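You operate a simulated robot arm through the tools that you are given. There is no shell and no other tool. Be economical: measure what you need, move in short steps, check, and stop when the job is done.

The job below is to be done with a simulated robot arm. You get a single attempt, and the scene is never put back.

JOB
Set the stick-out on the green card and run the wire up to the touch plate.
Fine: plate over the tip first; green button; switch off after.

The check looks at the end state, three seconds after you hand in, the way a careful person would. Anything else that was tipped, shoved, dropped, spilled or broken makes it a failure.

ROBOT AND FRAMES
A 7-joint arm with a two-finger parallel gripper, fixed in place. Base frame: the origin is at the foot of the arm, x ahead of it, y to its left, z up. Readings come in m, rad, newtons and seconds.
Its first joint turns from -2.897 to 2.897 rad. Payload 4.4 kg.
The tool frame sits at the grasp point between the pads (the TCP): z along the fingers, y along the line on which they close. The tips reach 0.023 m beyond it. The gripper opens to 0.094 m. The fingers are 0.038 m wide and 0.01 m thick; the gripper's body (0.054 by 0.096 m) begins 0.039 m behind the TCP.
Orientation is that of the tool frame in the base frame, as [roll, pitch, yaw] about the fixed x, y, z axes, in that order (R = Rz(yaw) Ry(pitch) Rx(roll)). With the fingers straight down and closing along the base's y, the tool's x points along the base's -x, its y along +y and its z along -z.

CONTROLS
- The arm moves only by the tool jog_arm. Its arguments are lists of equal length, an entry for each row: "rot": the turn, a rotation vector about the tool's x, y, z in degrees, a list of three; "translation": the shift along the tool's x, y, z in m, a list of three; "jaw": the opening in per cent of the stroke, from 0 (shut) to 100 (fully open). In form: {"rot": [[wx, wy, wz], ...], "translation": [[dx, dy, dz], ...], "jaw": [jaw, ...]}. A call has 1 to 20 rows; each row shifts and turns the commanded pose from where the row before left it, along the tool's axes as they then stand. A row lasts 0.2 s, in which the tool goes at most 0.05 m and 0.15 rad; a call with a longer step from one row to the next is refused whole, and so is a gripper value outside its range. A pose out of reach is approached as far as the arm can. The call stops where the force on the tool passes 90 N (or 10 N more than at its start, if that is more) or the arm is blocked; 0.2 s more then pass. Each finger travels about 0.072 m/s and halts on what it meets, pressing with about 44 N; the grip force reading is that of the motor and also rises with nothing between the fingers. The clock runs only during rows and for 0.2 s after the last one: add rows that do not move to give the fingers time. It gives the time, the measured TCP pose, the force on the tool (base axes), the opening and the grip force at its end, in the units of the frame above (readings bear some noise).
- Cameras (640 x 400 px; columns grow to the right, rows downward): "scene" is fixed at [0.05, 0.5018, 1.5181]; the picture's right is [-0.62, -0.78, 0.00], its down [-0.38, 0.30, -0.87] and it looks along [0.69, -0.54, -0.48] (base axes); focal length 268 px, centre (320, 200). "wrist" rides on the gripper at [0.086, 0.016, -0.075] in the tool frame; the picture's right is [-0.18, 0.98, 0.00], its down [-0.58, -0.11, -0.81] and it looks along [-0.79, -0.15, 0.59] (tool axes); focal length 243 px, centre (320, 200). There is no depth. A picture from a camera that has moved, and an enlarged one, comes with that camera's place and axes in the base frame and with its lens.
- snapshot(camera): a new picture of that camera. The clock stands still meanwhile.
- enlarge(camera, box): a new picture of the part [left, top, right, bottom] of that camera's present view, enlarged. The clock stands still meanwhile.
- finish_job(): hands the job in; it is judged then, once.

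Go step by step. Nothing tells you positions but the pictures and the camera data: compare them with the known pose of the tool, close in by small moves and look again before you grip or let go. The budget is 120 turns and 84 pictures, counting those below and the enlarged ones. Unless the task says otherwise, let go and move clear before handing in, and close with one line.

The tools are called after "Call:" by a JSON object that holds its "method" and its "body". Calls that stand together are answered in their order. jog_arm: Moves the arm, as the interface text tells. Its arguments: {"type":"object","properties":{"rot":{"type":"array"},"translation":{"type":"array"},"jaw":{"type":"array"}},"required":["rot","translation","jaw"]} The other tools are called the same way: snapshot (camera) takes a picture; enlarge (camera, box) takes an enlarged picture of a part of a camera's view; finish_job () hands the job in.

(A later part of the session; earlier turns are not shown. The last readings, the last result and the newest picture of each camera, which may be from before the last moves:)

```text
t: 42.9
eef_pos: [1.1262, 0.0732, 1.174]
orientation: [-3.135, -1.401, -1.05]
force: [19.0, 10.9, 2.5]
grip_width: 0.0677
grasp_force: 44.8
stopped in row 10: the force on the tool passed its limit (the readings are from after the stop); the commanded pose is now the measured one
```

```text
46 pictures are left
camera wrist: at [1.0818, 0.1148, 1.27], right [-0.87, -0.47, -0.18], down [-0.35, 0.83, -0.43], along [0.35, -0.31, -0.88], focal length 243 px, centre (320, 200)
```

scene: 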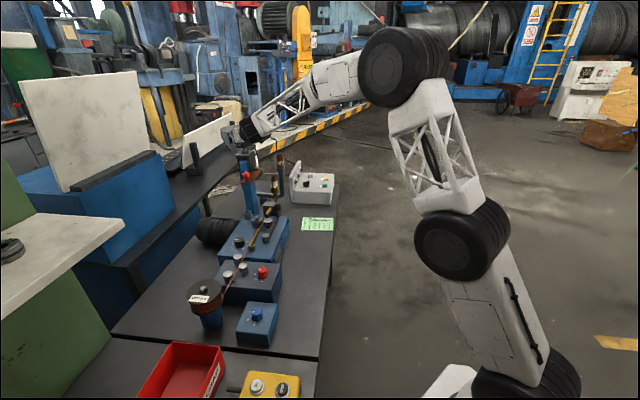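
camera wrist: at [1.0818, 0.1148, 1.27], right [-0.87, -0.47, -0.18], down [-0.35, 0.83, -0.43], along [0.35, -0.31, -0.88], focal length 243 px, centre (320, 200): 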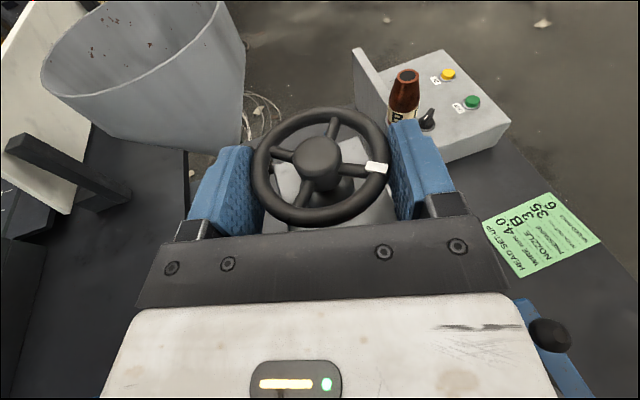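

The wheel has now turned about 105° in this stroke. I'll release, lift, and back away to read the scale.

Call:
{"method": "jog_arm", "body": {"rot": [[0, 0, 0], [0, 0, 0], [0, 0, 0], [0, 0, 0], [7.88, 0, -1.39], [7.88, 0, -1.39], [7.88, 0, -1.39], [7.88, 0, -1.39], [7.88, 0, -1.39], [7.88, 0, -1.39], [7.88, 0, -1.39], [0, 0, 0], [0, 0, 0], [0, 0, 0], [0, 0, 0], [0, 0, 0], [0, 0, 0]], "translation": [[0, 0, 0], [0, 0, 0], [0.03, 0, -0.005], [0.03, 0, -0.005], [0, 0, 0], [0, 0, 0], [0, 0, 0], [0, 0, 0], [0, 0, 0], [0, 0, 0], [0, 0, 0], [0, 0.02, -0.04], [0, 0.02, -0.04], [0, 0.02, -0.04], [0, 0.02, -0.04], [0, 0, -0.02], [0, 0, 0]], "jaw": [100, 100, 100, 100, 100, 100, 100, 100, 100, 100, 100, 100, 100, 100, 100, 100, 100]}}

Call:
{"method": "snapshot", "body": {"camera": "wrist"}}

```text
t: 46.5
eef_pos: [0.94, 0.0048, 1.2648]
orientation: [3.133, -1.396, -0.06]
force: [-0.3, -1.2, 0.4]
grip_width: 0.0939
grasp_force: 0.0
```

```text
45 pictures are left
camera wrist: at [0.88, -0.0081, 1.3621], right [-0.1, -0.98, -0.18], down [-0.88, 0.17, -0.43], along [0.46, 0.12, -0.88], focal length 243 px, centre (320, 200)
```

wrist: 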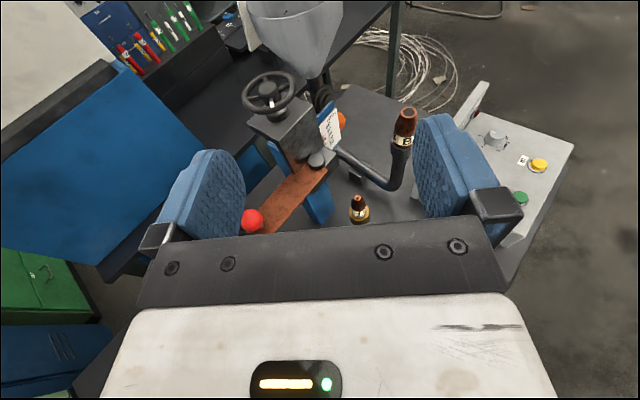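

Call:
{"method": "enlarge", "body": {"camera": "wrist", "box": [304, 90, 352, 170]}}

Call:
{"method": "enlarge", "body": {"camera": "scene", "box": [240, 150, 280, 190]}}

```text
5.00 times, centred on (328, 130) of wrist
camera zoom: at [0.88, -0.0081, 1.3621], right [-0.1, -0.98, -0.18], down [-0.88, 0.17, -0.43], along [0.46, 0.12, -0.88], focal length 1213 px, centre (280, 550)
```

zoom: 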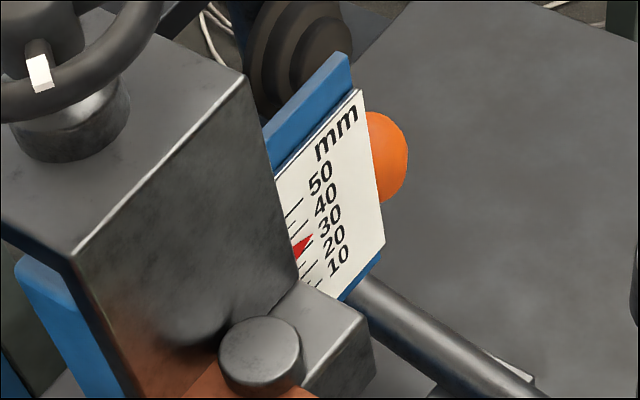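

```text
10.00 times, centred on (260, 170) of scene
camera zoom: at [0.05, 0.5018, 1.5181], right [-0.62, -0.78, 0.0], down [-0.38, 0.3, -0.87], along [0.69, -0.54, -0.48], focal length 2676 px, centre (920, 500)
```

zoom: 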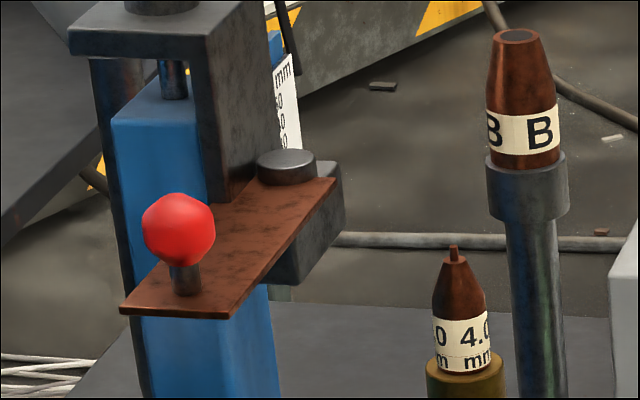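

Call:
{"method": "enlarge", "body": {"camera": "wrist", "box": [316, 116, 348, 152]}}

```text
11.11 times, centred on (332, 134) of wrist
camera zoom: at [0.88, -0.0081, 1.3621], right [-0.1, -0.98, -0.18], down [-0.88, 0.17, -0.43], along [0.46, 0.12, -0.88], focal length 2696 px, centre (187, 933)
```

zoom: 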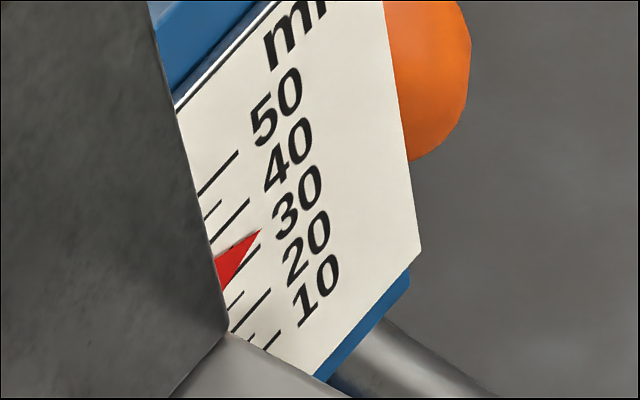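

The pointer reads roughly 33 from this steep angle, with possible parallax. I'll get a flatter look at it.

Call:
{"method": "jog_arm", "body": {"rot": [[0, 0, 0], [0, 0, 0], [0, 0, 0], [0, 0, 0], [0, 0, 0], [0, 0, 0]], "translation": [[-0.0184, 0.01, -0.0354], [-0.0184, 0.01, -0.0354], [-0.0184, 0.01, -0.0354], [-0.0184, 0.01, -0.0354], [-0.0184, 0.01, -0.0354], [0, 0, 0]], "jaw": [100, 100, 100, 100, 100, 100]}}

Call:
{"method": "snapshot", "body": {"camera": "wrist"}}

```text
t: 47.9
eef_pos: [0.7497, -0.0344, 1.2054]
orientation: [3.134, -1.398, -0.059]
force: [-0.3, 0.1, 0.3]
grip_width: 0.094
grasp_force: 0.1
```

```text
41 pictures are left
camera wrist: at [0.6894, -0.0475, 1.3021], right [-0.1, -0.98, -0.18], down [-0.88, 0.17, -0.43], along [0.46, 0.12, -0.88], focal length 243 px, centre (320, 200)
```

wrist: 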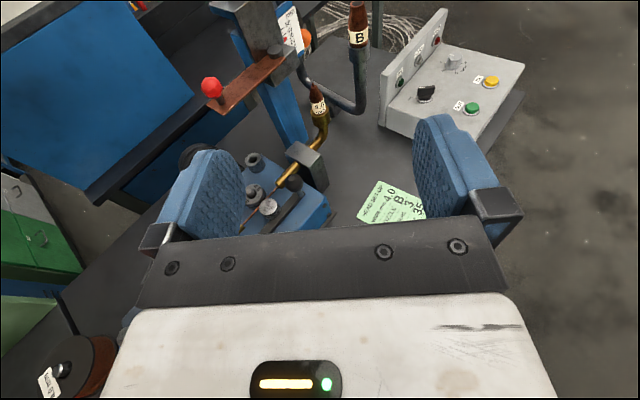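

Call:
{"method": "enlarge", "body": {"camera": "wrist", "box": [268, 2, 316, 62]}}

```text
6.67 times, centred on (292, 32) of wrist
camera zoom: at [0.6894, -0.0475, 1.3021], right [-0.1, -0.98, -0.18], down [-0.88, 0.17, -0.43], along [0.46, 0.12, -0.88], focal length 1618 px, centre (507, 1320)
```

zoom: 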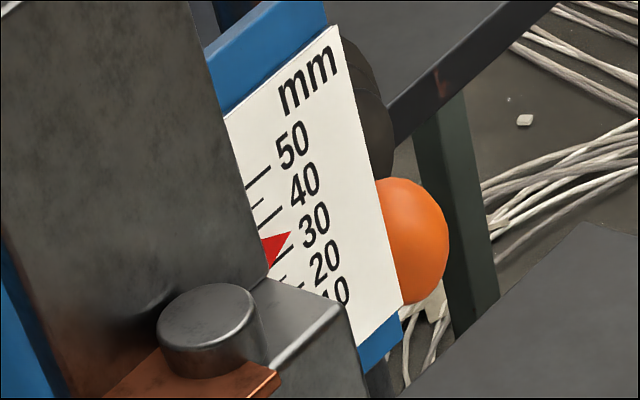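

Combining both views, the pointer is at about 34, so I need roughly 10° more. I'll return above the wheel, which has risen with the slide to about z 1.177.

Call:
{"method": "jog_arm", "body": {"rot": [[3.3, 0, -0.6], [0, 0, 0], [0, 0, 0], [0, 0, 0], [0, 0, 0], [0, 0, 0], [0, 0, 0], [0, 0, 0], [0, 0, 0], [0, 0, 0], [5, 0, -0.87], [0, 0, 0]], "translation": [[0, 0, 0], [0.0105, -0.011, 0.0403], [0.0105, -0.011, 0.0403], [0.0105, -0.011, 0.0403], [0.0105, -0.011, 0.0403], [0.0105, -0.011, 0.0403], [0.0105, -0.011, 0.0403], [0.0105, -0.011, 0.0403], [0.0105, -0.011, 0.0403], [0.0105, -0.011, 0.0403], [0, 0, 0], [0, 0, 0]], "jaw": [100, 100, 100, 100, 100, 100, 100, 100, 100, 100, 100, 100]}}

Call:
{"method": "snapshot", "body": {"camera": "wrist"}}

```text
t: 50.5
eef_pos: [1.1235, 0.0724, 1.2366]
orientation: [3.127, -1.398, 0.091]
force: [0.4, -0.8, -0.3]
grip_width: 0.0941
grasp_force: 0.1
out of reach, approached as far as the arm can: row 2
```

```text
39 pictures are left
camera wrist: at [1.0665, 0.0509, 1.3339], right [0.05, -0.98, -0.18], down [-0.9, 0.04, -0.44], along [0.43, 0.18, -0.88], focal length 243 px, centre (320, 200)
```

wrist: 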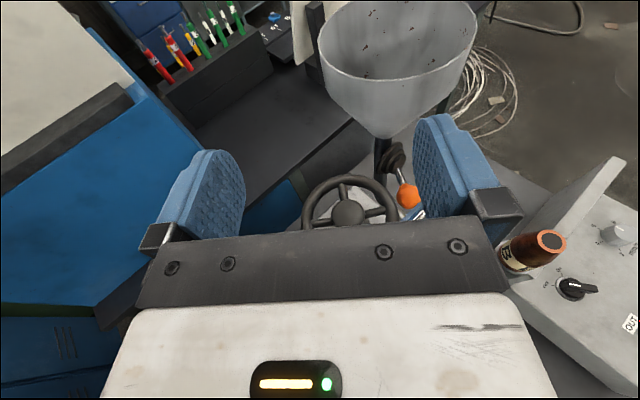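

Call:
{"method": "jog_arm", "body": {"rot": [[0, 0, 0], [0, 0, 0], [0, 0, 0], [0, 0, 0], [0, 0, 0], [0, 0, 0]], "translation": [[-0.0259, 0.004, 0.0046], [-0.0259, 0.004, 0.0046], [0, 0, 0], [0, 0, 0], [0, 0, 0], [0, 0, 0]], "jaw": [100, 100, 100, 60, 60, 60]}}

Call:
{"method": "snapshot", "body": {"camera": "wrist"}}

```text
t: 51.9
eef_pos: [1.1259, 0.0628, 1.1843]
orientation: [3.129, -1.399, 0.088]
force: [5.5, -25.0, -3.1]
grip_width: 0.0681
grasp_force: 45.2
```

```text
38 pictures are left
camera wrist: at [1.0685, 0.0421, 1.2807], right [0.04, -0.98, -0.18], down [-0.9, 0.04, -0.43], along [0.43, 0.18, -0.88], focal length 243 px, centre (320, 200)
```

wrist: 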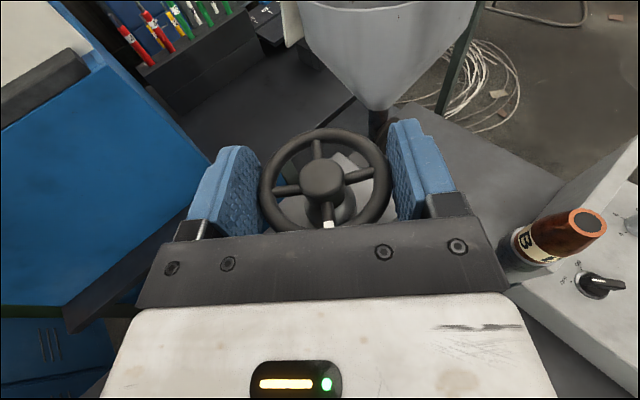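

Call:
{"method": "jog_arm", "body": {"rot": [[0, 0, 0], [-4.92, 0, 0.87], [-4.92, 0, 0.87], [0, 0, 0], [0, 0, 0]], "translation": [[0, 0.001, 0], [0, -0.0005, 0], [0, -0.0005, 0], [0, 0, 0], [0, 0, 0]], "jaw": [60, 60, 60, 60, 60]}}

Call:
{"method": "enlarge", "body": {"camera": "scene", "box": [240, 150, 280, 190]}}

```text
t: 53.1
eef_pos: [1.1265, 0.0636, 1.1851]
orientation: [3.133, -1.4, -0.085]
force: [13.9, -25.6, 0.1]
grip_width: 0.0683
grasp_force: 45.2
```

```text
10.00 times, centred on (260, 170) of scene
camera zoom: at [0.05, 0.5018, 1.5181], right [-0.62, -0.78, 0.0], down [-0.38, 0.3, -0.87], along [0.69, -0.54, -0.48], focal length 2676 px, centre (920, 500)
```

zoom: 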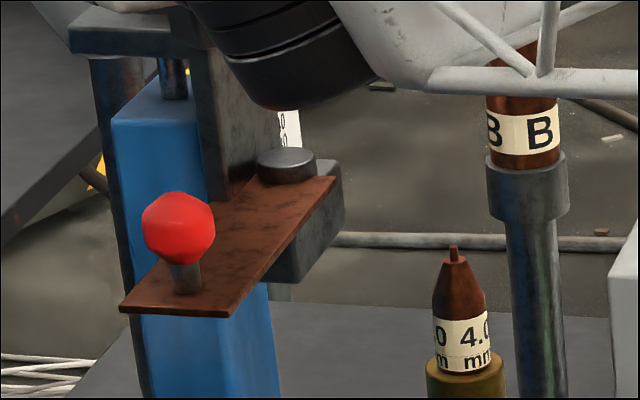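

About 35 now. I'll release, lift, and go in front of the red knob with a 60° tilt and half-open jaws.

Call:
{"method": "jog_arm", "body": {"rot": [[0, 0, 0], [0, 0, 0], [0, 0, 0], [0, 0, 0], [4.9, 0, -0.87], [0, 0, 0], [0, 0, 0], [0, 0, 0], [0, 0, 0], [0, -7, 0], [0, -7, 0], [0, -6, 0], [0, 0, 0]], "translation": [[0, 0, 0], [0, 0, 0], [0.03, 0, -0.005], [0.03, 0, -0.005], [0, 0, 0], [0, -0.015, -0.045], [0, -0.015, -0.045], [0, -0.015, -0.045], [0, -0.015, -0.045], [0, 0, 0], [0, 0, 0], [0, 0, 0], [0, 0, 0]], "jaw": [100, 100, 100, 100, 100, 100, 100, 100, 100, 50, 50, 50, 50]}}

Call:
{"method": "snapshot", "body": {"camera": "wrist"}}

```text
t: 55.9
eef_pos: [0.9381, 0.1245, 1.301]
orientation: [-3.136, -1.076, -0.014]
force: [3.4, -0.2, -5.5]
grip_width: 0.0473
grasp_force: 0.0
```

```text
36 pictures are left
camera wrist: at [0.9131, 0.1081, 1.4111], right [-0.1, -0.98, -0.16], down [-0.98, 0.12, -0.13], along [0.14, 0.15, -0.98], focal length 243 px, centre (320, 200)
```

wrist: 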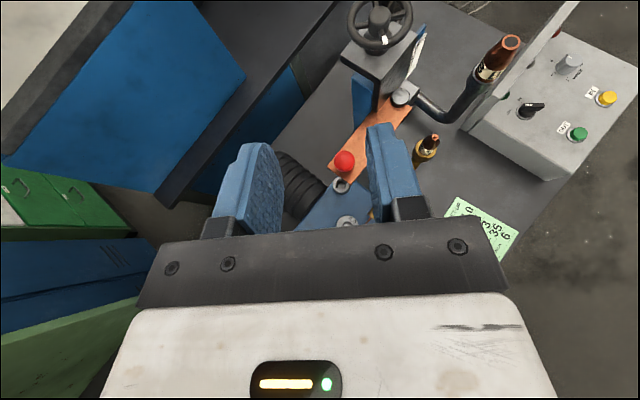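

The red knob is at (1.006, 0.117, 1.10). I'll lower toward it with the jaws straddling.

Call:
{"method": "jog_arm", "body": {"rot": [[0, 0, 0], [0, 0, 0], [0, 0, 0], [0, 0, 0]], "translation": [[-0.0251, 0.0025, 0.0314], [-0.0251, 0.0025, 0.0314], [-0.0251, 0.0025, 0.0314], [0, 0, 0]], "jaw": [50, 50, 50, 50]}}

Call:
{"method": "snapshot", "body": {"camera": "wrist"}}

```text
t: 56.9
eef_pos: [0.9929, 0.1177, 1.164]
orientation: [3.137, -1.051, -0.004]
force: [0.0, 0.2, -0.3]
grip_width: 0.0471
grasp_force: 0.0
```

```text
35 pictures are left
camera wrist: at [0.9708, 0.1008, 1.2756], right [-0.1, -0.98, -0.16], down [-0.99, 0.12, -0.1], along [0.12, 0.15, -0.98], focal length 243 px, centre (320, 200)
```

wrist: 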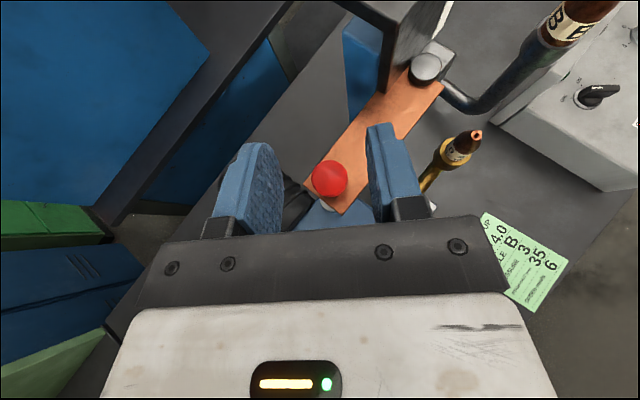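

Call:
{"method": "jog_arm", "body": {"rot": [[0, 0, 0], [0, 0, 0], [0, 0, 0]], "translation": [[-0.021, -0.0006, 0.0178], [-0.021, -0.0006, 0.0178], [0, 0, 0]], "jaw": [50, 50, 50]}}

Call:
{"method": "snapshot", "body": {"camera": "wrist"}}

Call:
{"method": "enlarge", "body": {"camera": "scene", "box": [225, 145, 289, 195]}}

```text
t: 57.7
eef_pos: [1.0032, 0.1191, 1.1107]
orientation: [3.136, -1.05, -0.005]
force: [-0.2, -0.4, 0.5]
grip_width: 0.0471
grasp_force: 0.2
```

```text
34 pictures are left
camera wrist: at [0.9808, 0.1019, 1.2213], right [-0.1, -0.98, -0.16], down [-0.99, 0.12, -0.1], along [0.12, 0.15, -0.98], focal length 243 px, centre (320, 200)
```

wrist: 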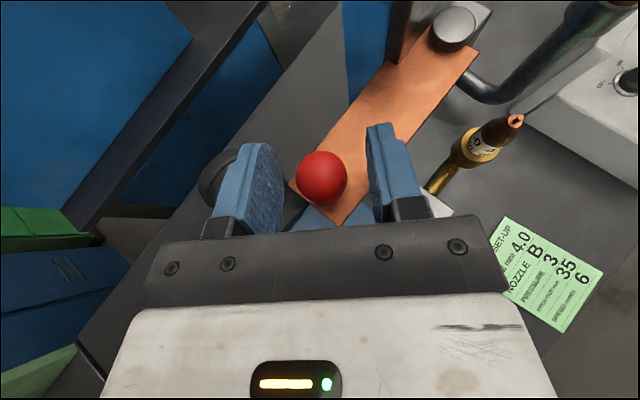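

```text
8.00 times, centred on (257, 170) of scene
camera zoom: at [0.05, 0.5018, 1.5181], right [-0.62, -0.78, 0.0], down [-0.38, 0.3, -0.87], along [0.69, -0.54, -0.48], focal length 2140 px, centre (824, 440)
```

zoom: 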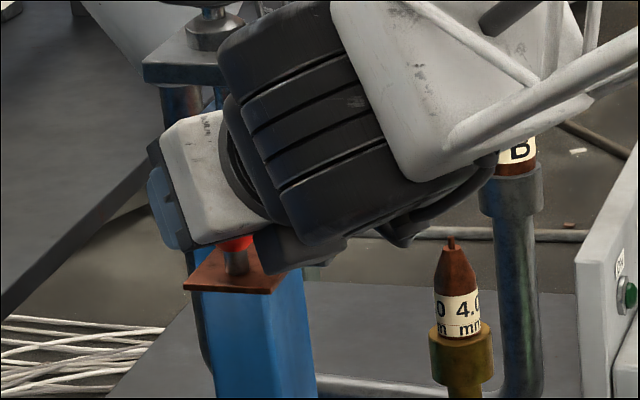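

The knob sits between the fingers. I'll narrow the jaws loosely and carry it through the first half of the arc around the pivot.

Call:
{"method": "jog_arm", "body": {"rot": [[0, 0, 0], [0, 0, 0], [0, 0, 0], [0, 0, 0], [0, 0, 0], [0, 0, 0], [0, 0, 0], [0, 0, 0], [0, 0, 0], [0, 0, 0], [0, 0, 0], [0, 0, 0]], "translation": [[0, 0, 0], [0, 0, 0], [-0.0035, 0.0078, -0.0062], [-0.0032, 0.0084, -0.0056], [-0.0028, 0.0089, -0.0049], [-0.0024, 0.0094, -0.0043], [-0.002, 0.0097, -0.0035], [-0.0016, 0.0101, -0.0028], [-0.0011, 0.0103, -0.002], [-0.0006, 0.0105, -0.0011], [-0.0002, 0.0105, -0.0004], [0, 0, 0]], "jaw": [36, 36, 36, 36, 36, 36, 36, 36, 36, 36, 36, 36]}}

Call:
{"method": "snapshot", "body": {"camera": "wrist"}}

```text
t: 60.3
eef_pos: [0.9667, 0.0334, 1.1112]
orientation: [3.139, -1.049, -0.005]
force: [0.4, 0.3, -0.5]
grip_width: 0.0338
grasp_force: 0.1
```

```text
32 pictures are left
camera wrist: at [0.9446, 0.0169, 1.2215], right [-0.1, -0.98, -0.16], down [-0.99, 0.12, -0.1], along [0.12, 0.15, -0.98], focal length 243 px, centre (320, 200)
```

wrist: 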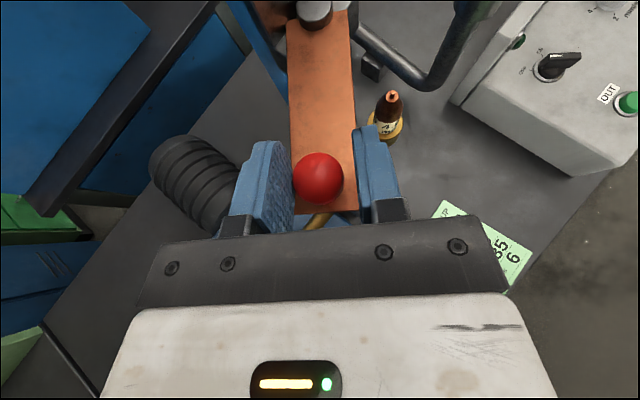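

Halfway and no resistance. Here is the second half.

Call:
{"method": "jog_arm", "body": {"rot": [[0, 0, 0], [0, 0, 0], [0, 0, 0], [0, 0, 0], [0, 0, 0], [0, 0, 0], [0, 0, 0], [0, 0, 0], [0, 0, 0]], "translation": [[0.0002, 0.0105, 0.0004], [0.0006, 0.0105, 0.0011], [0.0011, 0.0103, 0.002], [0.0016, 0.0101, 0.0028], [0.002, 0.0097, 0.0035], [0.0024, 0.0094, 0.0043], [0.0028, 0.0089, 0.0049], [0.0032, 0.0084, 0.0056], [0, 0, 0]], "jaw": [36, 36, 36, 36, 36, 36, 36, 36, 36]}}

Call:
{"method": "snapshot", "body": {"camera": "wrist"}}

Call:
{"method": "enlarge", "body": {"camera": "scene", "box": [240, 145, 290, 195]}}

```text
t: 62.3
eef_pos: [0.9946, -0.045, 1.1103]
orientation: [3.137, -1.05, -0.005]
force: [0.0, -0.9, 0.8]
grip_width: 0.0342
grasp_force: 0.3
```

```text
31 pictures are left
camera wrist: at [0.973, -0.0618, 1.2212], right [-0.1, -0.98, -0.16], down [-0.99, 0.12, -0.1], along [0.12, 0.15, -0.98], focal length 243 px, centre (320, 200)
```

wrist: 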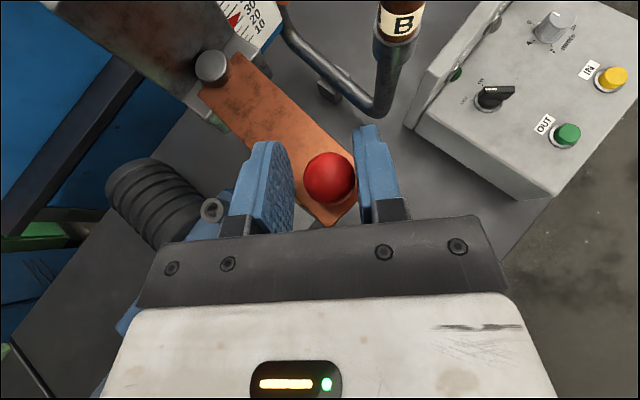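

```text
8.00 times, centred on (265, 170) of scene
camera zoom: at [0.05, 0.5018, 1.5181], right [-0.62, -0.78, 0.0], down [-0.38, 0.3, -0.87], along [0.69, -0.54, -0.48], focal length 2140 px, centre (760, 440)
```

zoom: 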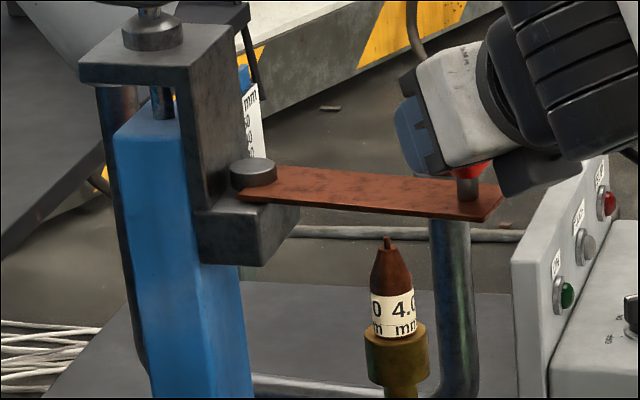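

The plate now lies over the tip. I'll open a little, lift off the knob, back away and re-read the scale.

Call:
{"method": "jog_arm", "body": {"rot": [[0, 0, 0], [0, 0, 0], [0, 0, 0], [0, 0, 0], [0, 0, 0], [0, 0, 0], [0, 0, 0], [0, 0, 0], [0, 7, 0], [0, 7, 0], [0, 6, 0], [0, 0, 0]], "translation": [[0, 0, 0], [0.026, 0, -0.015], [0.026, 0, -0.015], [-0.02, 0, -0.035], [-0.02, 0, -0.035], [-0.02, 0, -0.035], [-0.02, 0, -0.035], [-0.02, 0, -0.035], [0, 0, 0], [0, 0, 0], [0, 0, 0], [0, 0, 0]], "jaw": [60, 60, 60, 60, 60, 60, 60, 60, 60, 60, 60, 60]}}

Call:
{"method": "snapshot", "body": {"camera": "wrist"}}

```text
t: 64.9
eef_pos: [0.7923, -0.0367, 1.1666]
orientation: [-3.115, -1.319, -0.008]
force: [-0.1, 0.0, -3.3]
grip_width: 0.0562
grasp_force: 0.0
out of reach, approached as far as the arm can: row 11
```

```text
29 pictures are left
camera wrist: at [0.7412, -0.0549, 1.2681], right [-0.03, -0.98, -0.19], down [-0.93, 0.09, -0.36], along [0.37, 0.16, -0.91], focal length 243 px, centre (320, 200)
```

wrist: 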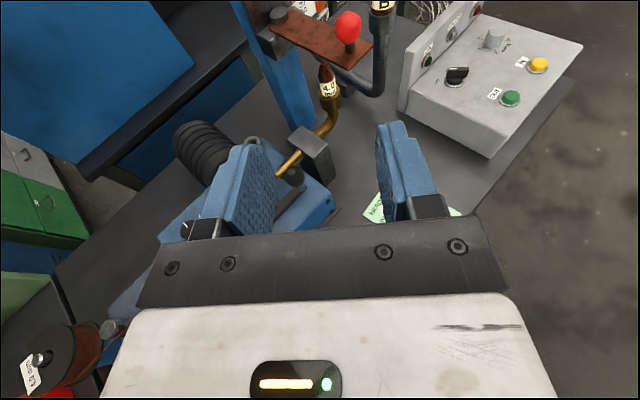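

Call:
{"method": "jog_arm", "body": {"rot": [[0, 0, 0], [0, 0, 0], [0, 4, 0], [0, 0, 0]], "translation": [[0.039, 0, -0.01], [0.039, 0, -0.01], [0, 0, 0], [0, 0, 0]], "jaw": [60, 60, 60, 60]}}

Call:
{"method": "enlarge", "body": {"camera": "wrist", "box": [250, 0, 350, 63]}}

```text
t: 65.9
eef_pos: [0.7908, -0.0375, 1.2478]
orientation: [-3.101, -1.389, -0.02]
force: [-0.4, -0.9, 0.3]
grip_width: 0.0565
grasp_force: 0.1
```

```text
6.35 times, centred on (300, 32) of wrist
camera zoom: at [0.7342, -0.056, 1.3463], right [-0.01, -0.98, -0.19], down [-0.9, 0.09, -0.43], along [0.44, 0.16, -0.88], focal length 1540 px, centre (447, 1270)
```

zoom: 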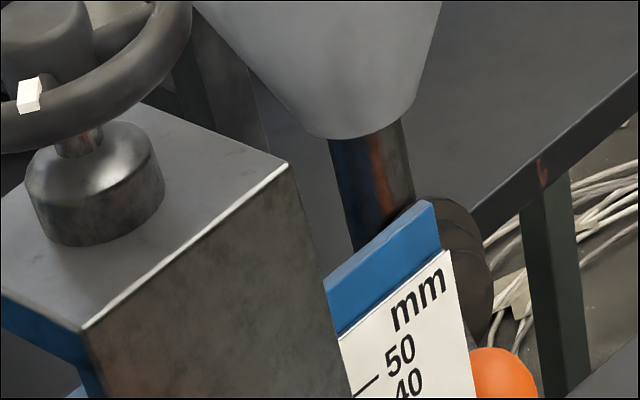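

Call:
{"method": "enlarge", "body": {"camera": "wrist", "box": [290, 40, 350, 90]}}

```text
8.00 times, centred on (320, 65) of wrist
camera zoom: at [0.7342, -0.056, 1.3463], right [-0.01, -0.98, -0.19], down [-0.9, 0.09, -0.43], along [0.44, 0.16, -0.88], focal length 1941 px, centre (320, 1280)
```

zoom: 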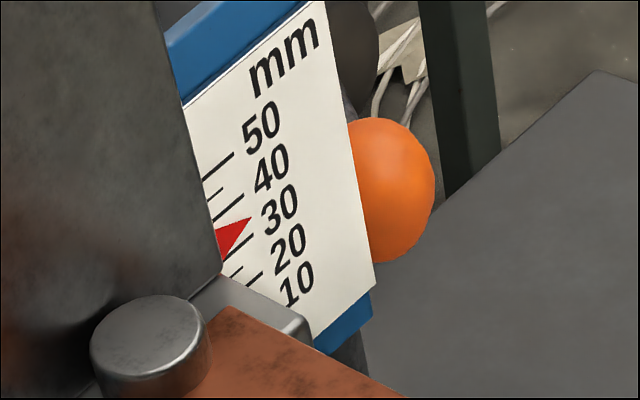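

The pointer reads about 34.6 after parallax correction, close enough to 35. Next is the panel: the switch is near (1.125, -0.257, 0.885) and OUT near (1.061, -0.333, 0.876). I'll go above it for a closer look.

Call:
{"method": "jog_arm", "body": {"rot": [[-2.3, 0, 0], [0, 0, 0], [0, 0, 0], [0, 0, 0], [0, 0, 0], [0, 0, 0], [0, -8, 0], [0, 0, 0], [0, 0, 0], [0, 0, 0], [0, 0, 0], [0, 0, 0], [0, 0, 0]], "translation": [[0, 0, 0], [0, 0.046, 0], [0, 0.046, 0], [0, 0.046, 0], [0, 0.046, 0], [0, 0.046, 0], [0, 0, 0], [-0.014, 0, 0.046], [-0.014, 0, 0.046], [-0.014, 0, 0.046], [-0.014, 0, 0.046], [-0.03, 0, 0.011], [0, 0, 0]], "jaw": [0, 0, 0, 0, 0, 0, 0, 0, 0, 0, 0, 0, 0]}}

Call:
{"method": "snapshot", "body": {"camera": "wrist"}}

```text
t: 68.7
eef_pos: [0.9466, -0.2688, 1.1045]
orientation: [3.14, -1.25, -0.017]
force: [0.4, 0.2, -1.1]
grip_width: 0.0
grasp_force: 42.2
```

```text
26 pictures are left
camera wrist: at [0.9028, -0.2843, 1.2093], right [-0.08, -0.98, -0.17], down [-0.95, 0.13, -0.3], along [0.31, 0.14, -0.94], focal length 243 px, centre (320, 200)
```

wrist: 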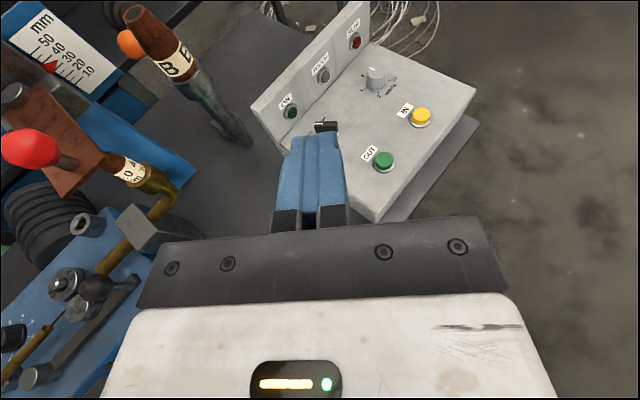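

From here the scale faces the camera. I'll read both it and the panel.

Call:
{"method": "enlarge", "body": {"camera": "wrist", "box": [8, 20, 104, 96]}}

Call:
{"method": "enlarge", "body": {"camera": "wrist", "box": [250, 50, 450, 175]}}

```text
5.26 times, centred on (56, 58) of wrist
camera zoom: at [0.9028, -0.2843, 1.2093], right [-0.08, -0.98, -0.17], down [-0.95, 0.13, -0.3], along [0.31, 0.14, -0.94], focal length 1277 px, centre (1710, 947)
```

zoom: 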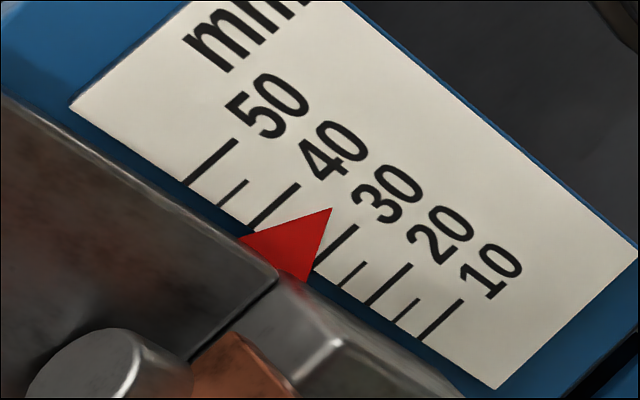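

```text
3.20 times, centred on (350, 112) of wrist
camera zoom: at [0.9028, -0.2843, 1.2093], right [-0.08, -0.98, -0.17], down [-0.95, 0.13, -0.3], along [0.31, 0.14, -0.94], focal length 776 px, centre (224, 480)
```

zoom: 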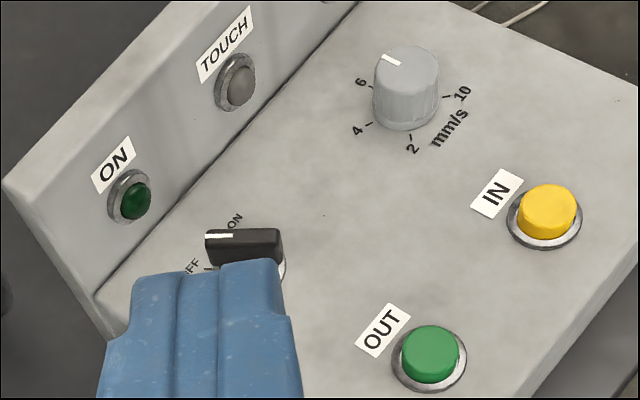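

The scale seen square-on reads about 34.6. The box sits at 45°, the switch bar lies along y with its centre at about (1.122, -0.256, 0.895). I'll lower the closed fingers in front of the bar's +y half to push it clockwise to ON.

Call:
{"method": "jog_arm", "body": {"rot": [[0, -6.6, 0], [0, 0, 0], [0, 0, 0], [0, 0, 0], [0, 0, 0], [0, 0, 0]], "translation": [[0, 0, 0], [-0.0209, -0.0078, 0.041], [-0.0209, -0.0078, 0.041], [-0.0209, -0.0078, 0.041], [-0.0209, -0.0078, 0.041], [0, 0, 0]], "jaw": [0, 0, 0, 0, 0, 0]}}

Call:
{"method": "snapshot", "body": {"camera": "wrist"}}

```text
t: 70.1
eef_pos: [1.0612, -0.2397, 0.9633]
orientation: [3.139, -1.135, -0.018]
force: [0.4, -0.6, 0.0]
grip_width: 0.0
grasp_force: 42.4
```

```text
23 pictures are left
camera wrist: at [1.0299, -0.2559, 1.0711], right [-0.1, -0.98, -0.17], down [-0.97, 0.13, -0.19], along [0.2, 0.14, -0.97], focal length 243 px, centre (320, 200)
```

wrist: 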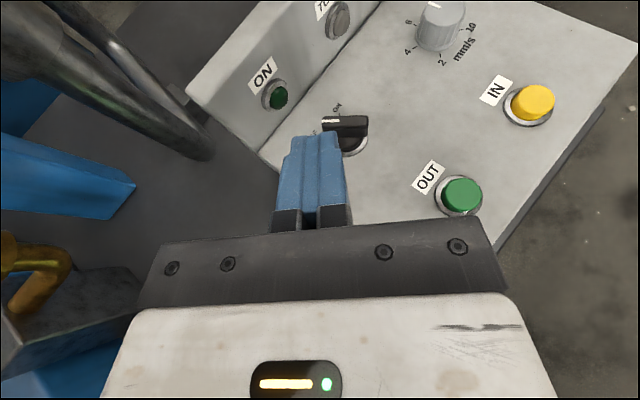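

Call:
{"method": "jog_arm", "body": {"rot": [[0, 0, 0], [0, 0, 0], [0, 0, 0]], "translation": [[-0.025, 0, 0.021], [-0.025, 0, 0.021], [0, 0, 0]], "jaw": [0, 0, 0]}}

Call:
{"method": "enlarge", "body": {"camera": "wrist", "box": [240, 40, 440, 230]}}

```text
t: 70.9
eef_pos: [1.0779, -0.2417, 0.9011]
orientation: [3.137, -1.14, -0.016]
force: [-22.0, 0.0, 32.2]
grip_width: 0.0001
grasp_force: 42.4
```

```text
2.11 times, centred on (340, 135) of wrist
camera zoom: at [1.046, -0.2582, 1.0106], right [-0.1, -0.98, -0.17], down [-0.97, 0.13, -0.19], along [0.21, 0.14, -0.97], focal length 511 px, centre (278, 337)
```

zoom: 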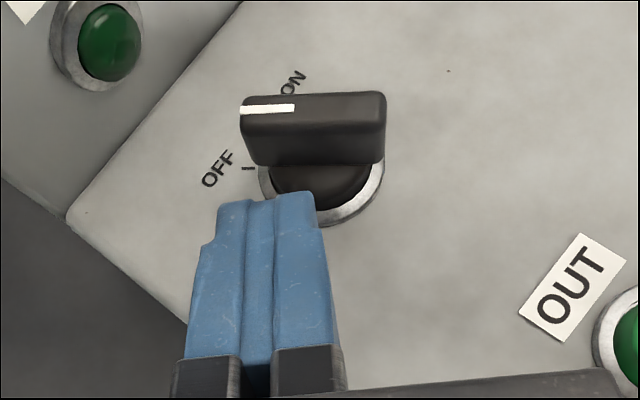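

The tip is touching the box or knob skirt. I'll raise 11 mm, shift slightly left, and push forward.

Call:
{"method": "jog_arm", "body": {"rot": [[0, 0, 0], [0, 0, 0], [0, 0, 0], [0, 0, 0], [0, 0, 0], [0, 0, 0], [0, 0, 0], [0, 0, 0], [0, 0, 0]], "translation": [[0.01, -0.004, -0.0047], [0.0021, 0, 0.0045], [0.0021, 0, 0.0045], [0.0021, 0, 0.0045], [0.0021, 0, 0.0045], [0.0021, 0, 0.0045], [0.0021, 0, 0.0045], [0.0021, 0, 0.0045], [0, 0, 0]], "jaw": [0, 0, 0, 0, 0, 0, 0, 0, 0]}}

Call:
{"method": "enlarge", "body": {"camera": "wrist", "box": [240, 40, 440, 230]}}

```text
t: 72.3
eef_pos: [1.0987, -0.2342, 0.9088]
orientation: [-3.139, -1.134, -0.02]
force: [-23.4, 19.3, 10.7]
grip_width: 0.0
grasp_force: 42.2
stopped in row 6: the force on the tool passed its limit (the readings are from after the stop); the commanded pose is now the measured one
```

```text
2.11 times, centred on (340, 135) of wrist
camera zoom: at [1.0675, -0.2524, 1.0167], right [-0.1, -0.98, -0.17], down [-0.97, 0.13, -0.19], along [0.2, 0.15, -0.97], focal length 511 px, centre (278, 337)
```

zoom: 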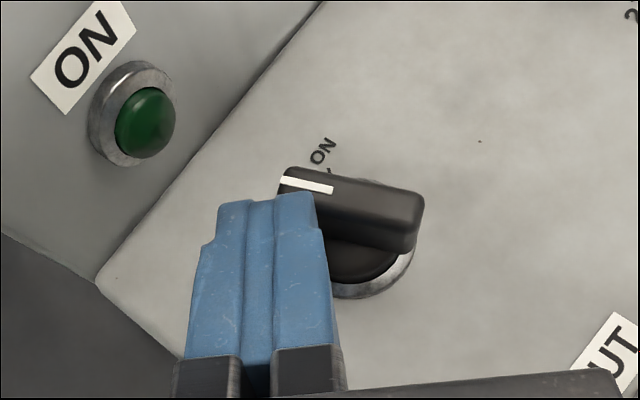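

The bar turned about 20°, but the finger is probably also pressing on the skirt. I'll raise 6 mm and keep pushing.

Call:
{"method": "jog_arm", "body": {"rot": [[0, 0, 0], [0, 0, 0], [0, 0, 0], [0, 0, 0], [0, 0, 0], [0, 0, 0], [0, 0, 0], [0, 0, 0], [0, 0, 0]], "translation": [[-0.0013, 0, -0.0027], [0.0054, 0.002, -0.0025], [0.0013, 0, 0.0027], [0.0013, 0, 0.0027], [0.0013, 0, 0.0027], [0.0013, 0, 0.0027], [0.0013, 0, 0.0027], [0.0013, 0, 0.0027], [0, 0, 0]], "jaw": [0, 0, 0, 0, 0, 0, 0, 0, 0]}}

Call:
{"method": "enlarge", "body": {"camera": "wrist", "box": [240, 40, 440, 230]}}

```text
t: 74.3
eef_pos: [1.1135, -0.2379, 0.9128]
orientation: [-3.139, -1.133, -0.02]
force: [-34.0, 34.6, 4.1]
grip_width: 0.0
grasp_force: 42.2
```

```text
2.11 times, centred on (340, 135) of wrist
camera zoom: at [1.0822, -0.2547, 1.0219], right [-0.1, -0.98, -0.17], down [-0.97, 0.13, -0.18], along [0.2, 0.15, -0.97], focal length 511 px, centre (278, 337)
```

zoom: 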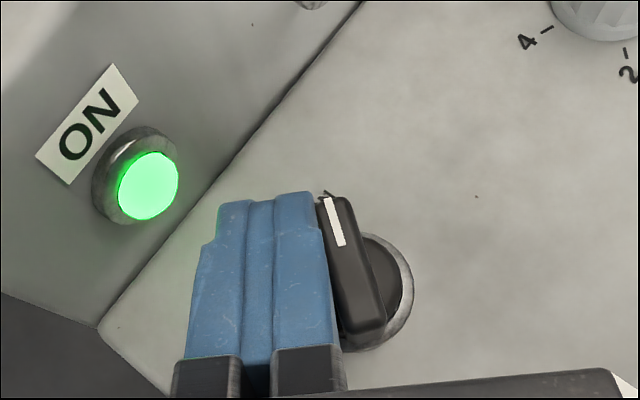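

The ON lamp is lit. I'll slide off the bar, rise, and go over the OUT button.

Call:
{"method": "jog_arm", "body": {"rot": [[0, 0, 0], [0, 0, 0], [0, 0, 0], [0, 0, 0], [0, 0, 0], [0, 0, 0], [0, 0, 0]], "translation": [[0, -0.007, 0], [0.027, 0, -0.0127], [0.027, 0, -0.0127], [-0.009, 0.034, -0.0195], [-0.009, 0.034, -0.0195], [-0.009, 0.034, -0.0195], [0, 0, 0]], "jaw": [0, 0, 0, 0, 0, 0, 0]}}

Call:
{"method": "snapshot", "body": {"camera": "wrist"}}

```text
t: 75.9
eef_pos: [1.0486, -0.3332, 0.9735]
orientation: [-3.138, -1.133, -0.023]
force: [0.1, 0.5, 0.6]
grip_width: 0.0003
grasp_force: 42.2
```

```text
19 pictures are left
camera wrist: at [1.0158, -0.3499, 1.0834], right [-0.1, -0.98, -0.17], down [-0.97, 0.13, -0.18], along [0.2, 0.15, -0.97], focal length 243 px, centre (320, 200)
```

wrist: 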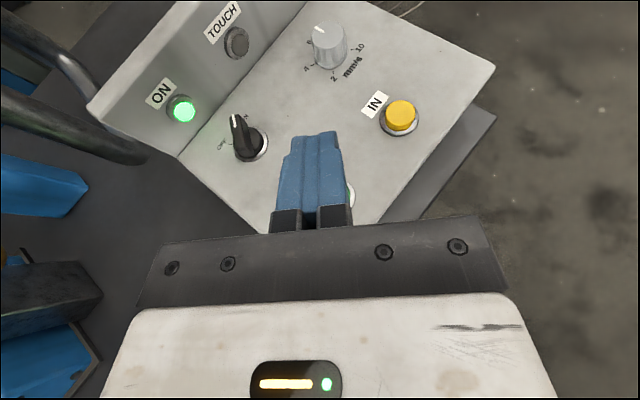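

Call:
{"method": "jog_arm", "body": {"rot": [[0, 0, 0], [0, 0, 0], [0, 0, 0]], "translation": [[-0.028, 0.002, 0.013], [-0.028, 0.002, 0.013], [0, 0, 0]], "jaw": [0, 0, 0]}}

Call:
{"method": "enlarge", "body": {"camera": "wrist", "box": [240, 60, 440, 230]}}

Call:
{"method": "enlarge", "body": {"camera": "scene", "box": [245, 150, 341, 210]}}

```text
t: 76.7
eef_pos: [1.0477, -0.3383, 0.9107]
orientation: [-3.137, -1.133, -0.022]
force: [-1.0, -0.2, 1.5]
grip_width: 0.0
grasp_force: 42.6
```

```text
2.35 times, centred on (340, 145) of wrist
camera zoom: at [1.0156, -0.3535, 1.0202], right [-0.1, -0.98, -0.17], down [-0.97, 0.13, -0.19], along [0.2, 0.15, -0.97], focal length 571 px, centre (273, 329)
```

zoom: 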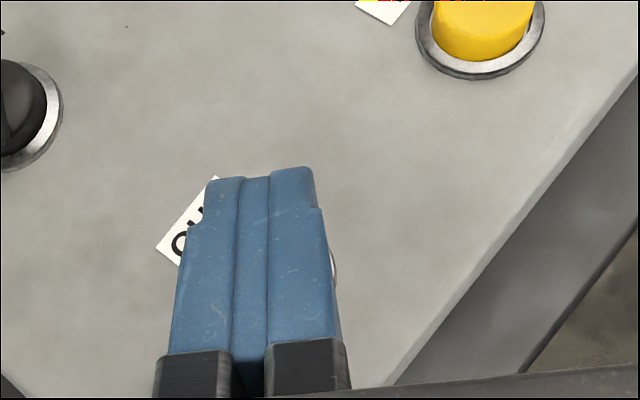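

```text
6.67 times, centred on (293, 180) of scene
camera zoom: at [0.05, 0.5018, 1.5181], right [-0.62, -0.78, 0.0], down [-0.38, 0.3, -0.87], along [0.69, -0.54, -0.48], focal length 1784 px, centre (500, 333)
```

zoom: 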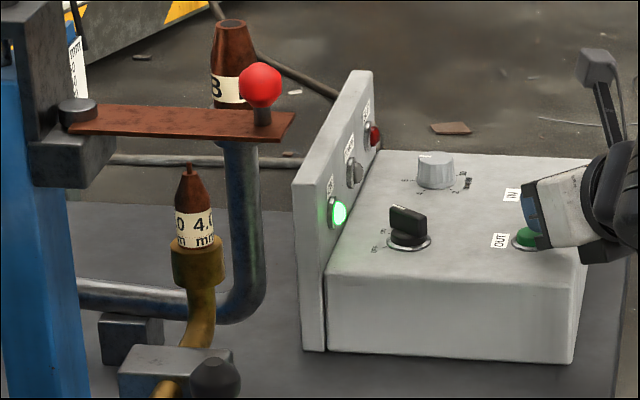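

The fingertip is over OUT with only light contact. I'll press down in small steps and hold briefly, then check the wire.

Call:
{"method": "jog_arm", "body": {"rot": [[0, 0, 0], [0, 0, 0], [0, 0, 0], [0, 0, 0], [0, 0, 0]], "translation": [[-0.0027, 0, 0.0013], [-0.0027, 0, 0.0013], [-0.0027, 0, 0.0013], [0, 0, 0], [0, 0, 0]], "jaw": [0, 0, 0, 0, 0]}}

Call:
{"method": "enlarge", "body": {"camera": "scene", "box": [245, 150, 341, 210]}}

```text
t: 77.9
eef_pos: [1.0481, -0.3361, 0.904]
orientation: [-3.14, -1.138, -0.021]
force: [9.6, 1.3, 26.1]
grip_width: 0.0
grasp_force: 42.1
```

```text
6.67 times, centred on (293, 180) of scene
camera zoom: at [0.05, 0.5018, 1.5181], right [-0.62, -0.78, 0.0], down [-0.38, 0.3, -0.87], along [0.69, -0.54, -0.48], focal length 1784 px, centre (500, 333)
```

zoom: 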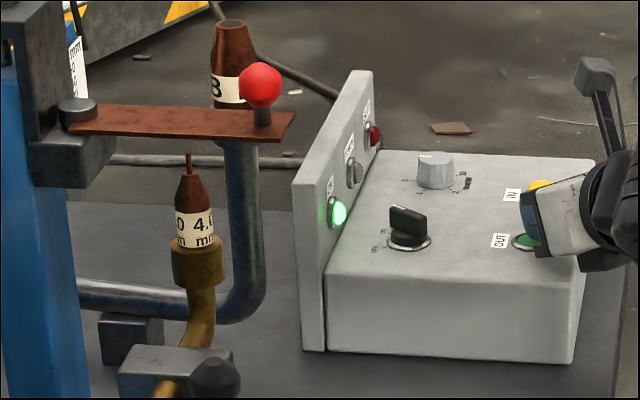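

The wire is feeding and shows about 12 mm. I'll hold the button for about 1.8 s more, then check.

Call:
{"method": "jog_arm", "body": {"rot": [[0, 0, 0], [0, 0, 0], [0, 0, 0], [0, 0, 0], [0, 0, 0], [0, 0, 0], [0, 0, 0], [0, 0, 0]], "translation": [[0, 0, 0], [0, 0, 0], [0, 0, 0], [0, 0, 0], [0, 0, 0], [0, 0, 0], [0, 0, 0], [0, 0, 0]], "jaw": [0, 0, 0, 0, 0, 0, 0, 0]}}

Call:
{"method": "enlarge", "body": {"camera": "scene", "box": [245, 150, 341, 210]}}

```text
t: 79.7
eef_pos: [1.0475, -0.3388, 0.9029]
orientation: [-3.138, -1.134, -0.023]
force: [12.0, 0.4, 31.7]
grip_width: 0.0
grasp_force: 42.7
```

```text
6.67 times, centred on (293, 180) of scene
camera zoom: at [0.05, 0.5018, 1.5181], right [-0.62, -0.78, 0.0], down [-0.38, 0.3, -0.87], along [0.69, -0.54, -0.48], focal length 1784 px, centre (500, 333)
```

zoom: 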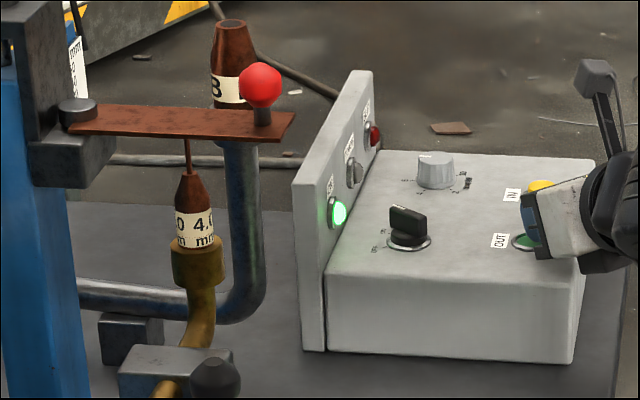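

Call:
{"method": "jog_arm", "body": {"rot": [[0, 0, 0], [0, 0, 0], [0, 0, 0]], "translation": [[0, 0, 0], [0, 0, 0], [0, 0, 0]], "jaw": [0, 0, 0]}}

Call:
{"method": "enlarge", "body": {"camera": "scene", "box": [245, 150, 341, 210]}}

```text
t: 80.5
eef_pos: [1.0479, -0.337, 0.9027]
orientation: [-3.137, -1.136, -0.023]
force: [6.0, 1.4, 33.4]
grip_width: 0.0001
grasp_force: 42.4
```

```text
6.67 times, centred on (293, 180) of scene
camera zoom: at [0.05, 0.5018, 1.5181], right [-0.62, -0.78, 0.0], down [-0.38, 0.3, -0.87], along [0.69, -0.54, -0.48], focal length 1784 px, centre (500, 333)
```

zoom: 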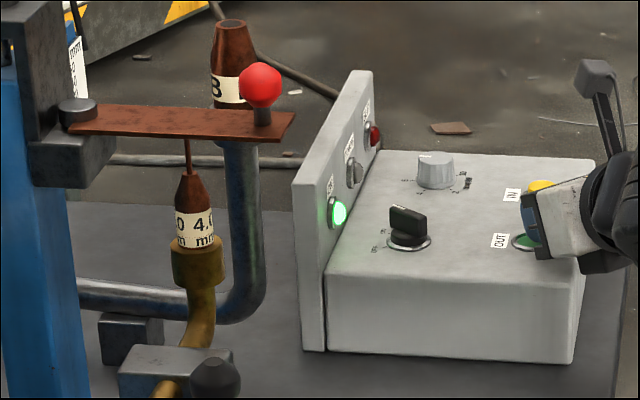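

Not touching yet. I'll go one row at a time.

Call:
{"method": "jog_arm", "body": {"rot": [[0, 0, 0]], "translation": [[0, 0, 0]], "jaw": [0]}}

Call:
{"method": "enlarge", "body": {"camera": "scene", "box": [245, 150, 341, 210]}}

```text
t: 80.9
eef_pos: [1.0477, -0.3378, 0.9025]
orientation: [-3.137, -1.134, -0.023]
force: [3.0, 0.3, 32.7]
grip_width: 0.0001
grasp_force: 42.0
```

```text
6.67 times, centred on (293, 180) of scene
camera zoom: at [0.05, 0.5018, 1.5181], right [-0.62, -0.78, 0.0], down [-0.38, 0.3, -0.87], along [0.69, -0.54, -0.48], focal length 1784 px, centre (500, 333)
```

zoom: 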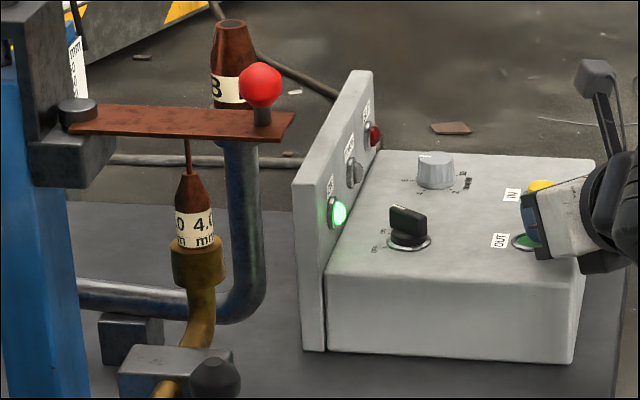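

Call:
{"method": "jog_arm", "body": {"rot": [[0, 0, 0]], "translation": [[0, 0, 0]], "jaw": [0]}}

Call:
{"method": "enlarge", "body": {"camera": "scene", "box": [245, 150, 341, 210]}}

```text
t: 81.3
eef_pos: [1.0487, -0.3378, 0.9028]
orientation: [-3.137, -1.134, -0.022]
force: [0.9, 0.6, 33.1]
grip_width: 0.0
grasp_force: 42.7
```

```text
6.67 times, centred on (293, 180) of scene
camera zoom: at [0.05, 0.5018, 1.5181], right [-0.62, -0.78, 0.0], down [-0.38, 0.3, -0.87], along [0.69, -0.54, -0.48], focal length 1784 px, centre (500, 333)
```

zoom: 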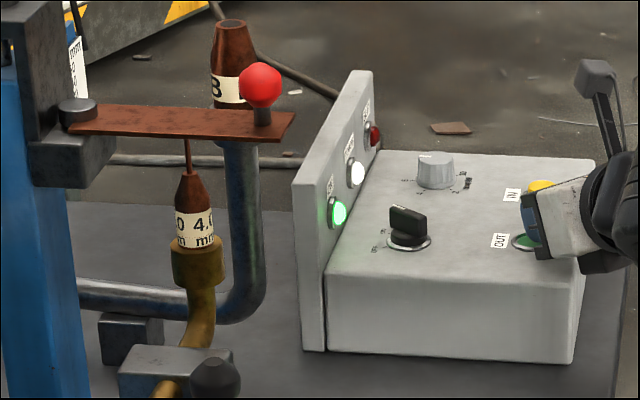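

TOUCH is lit. I'll let go of the button at once and move to the switch's near end on its left side.

Call:
{"method": "jog_arm", "body": {"rot": [[0, 0, 0], [0, 0, 0], [0, 0, 0], [0, 0, 0], [0, 0, 0], [0, 0, 0]], "translation": [[0.0272, 0, -0.0127], [0.0272, 0, -0.0127], [0.0066, -0.0377, 0.0142], [0.0066, -0.0377, 0.0142], [0.0066, -0.0377, 0.0142], [0, 0, 0]], "jaw": [0, 0, 0, 0, 0, 0]}}

Call:
{"method": "snapshot", "body": {"camera": "wrist"}}

```text
t: 82.7
eef_pos: [1.0989, -0.2241, 0.9619]
orientation: [-3.137, -1.131, -0.024]
force: [-0.2, 0.4, 0.1]
grip_width: 0.0
grasp_force: 42.3
```

```text
11 pictures are left
camera wrist: at [1.0663, -0.2414, 1.0713], right [-0.1, -0.98, -0.17], down [-0.97, 0.13, -0.18], along [0.2, 0.15, -0.97], focal length 243 px, centre (320, 200)
```

wrist: 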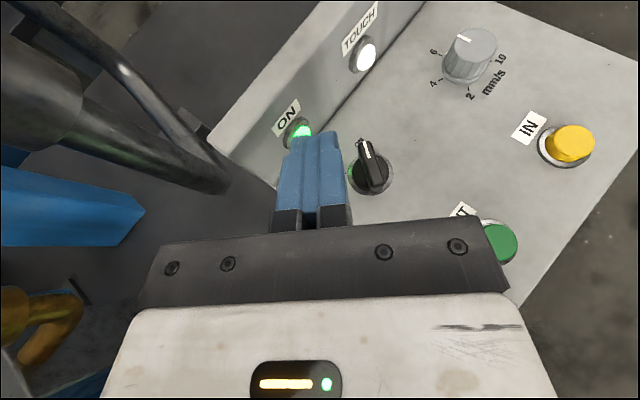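

Call:
{"method": "jog_arm", "body": {"rot": [[0, 0, 0], [0, 0, 0], [0, 0, 0], [0, 0, 0], [0, 0, 0], [0, 0, 0], [0, 0, 0], [0, 0, 0], [0, 0, 0], [0, 0, 0]], "translation": [[-0.0228, 0, 0.009], [-0.0228, 0, 0.009], [0, 0.005, 0], [0, 0.005, 0], [0, 0.005, 0], [0, 0.005, 0], [0, 0.005, 0], [0, 0.005, 0], [0, 0.005, 0], [0, 0, 0]], "jaw": [0, 0, 0, 0, 0, 0, 0, 0, 0, 0]}}

Call:
{"method": "enlarge", "body": {"camera": "wrist", "box": [240, 40, 440, 230]}}

```text
t: 84.9
eef_pos: [1.0926, -0.2602, 0.9126]
orientation: [-3.138, -1.134, -0.024]
force: [-0.7, 0.0, -0.9]
grip_width: 0.0
grasp_force: 41.5
```

```text
2.11 times, centred on (340, 135) of wrist
camera zoom: at [1.0608, -0.2771, 1.022], right [-0.1, -0.98, -0.17], down [-0.97, 0.13, -0.18], along [0.2, 0.15, -0.97], focal length 511 px, centre (278, 337)
```

zoom: 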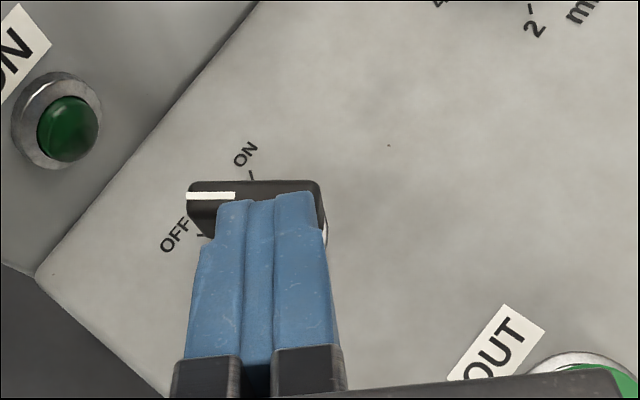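

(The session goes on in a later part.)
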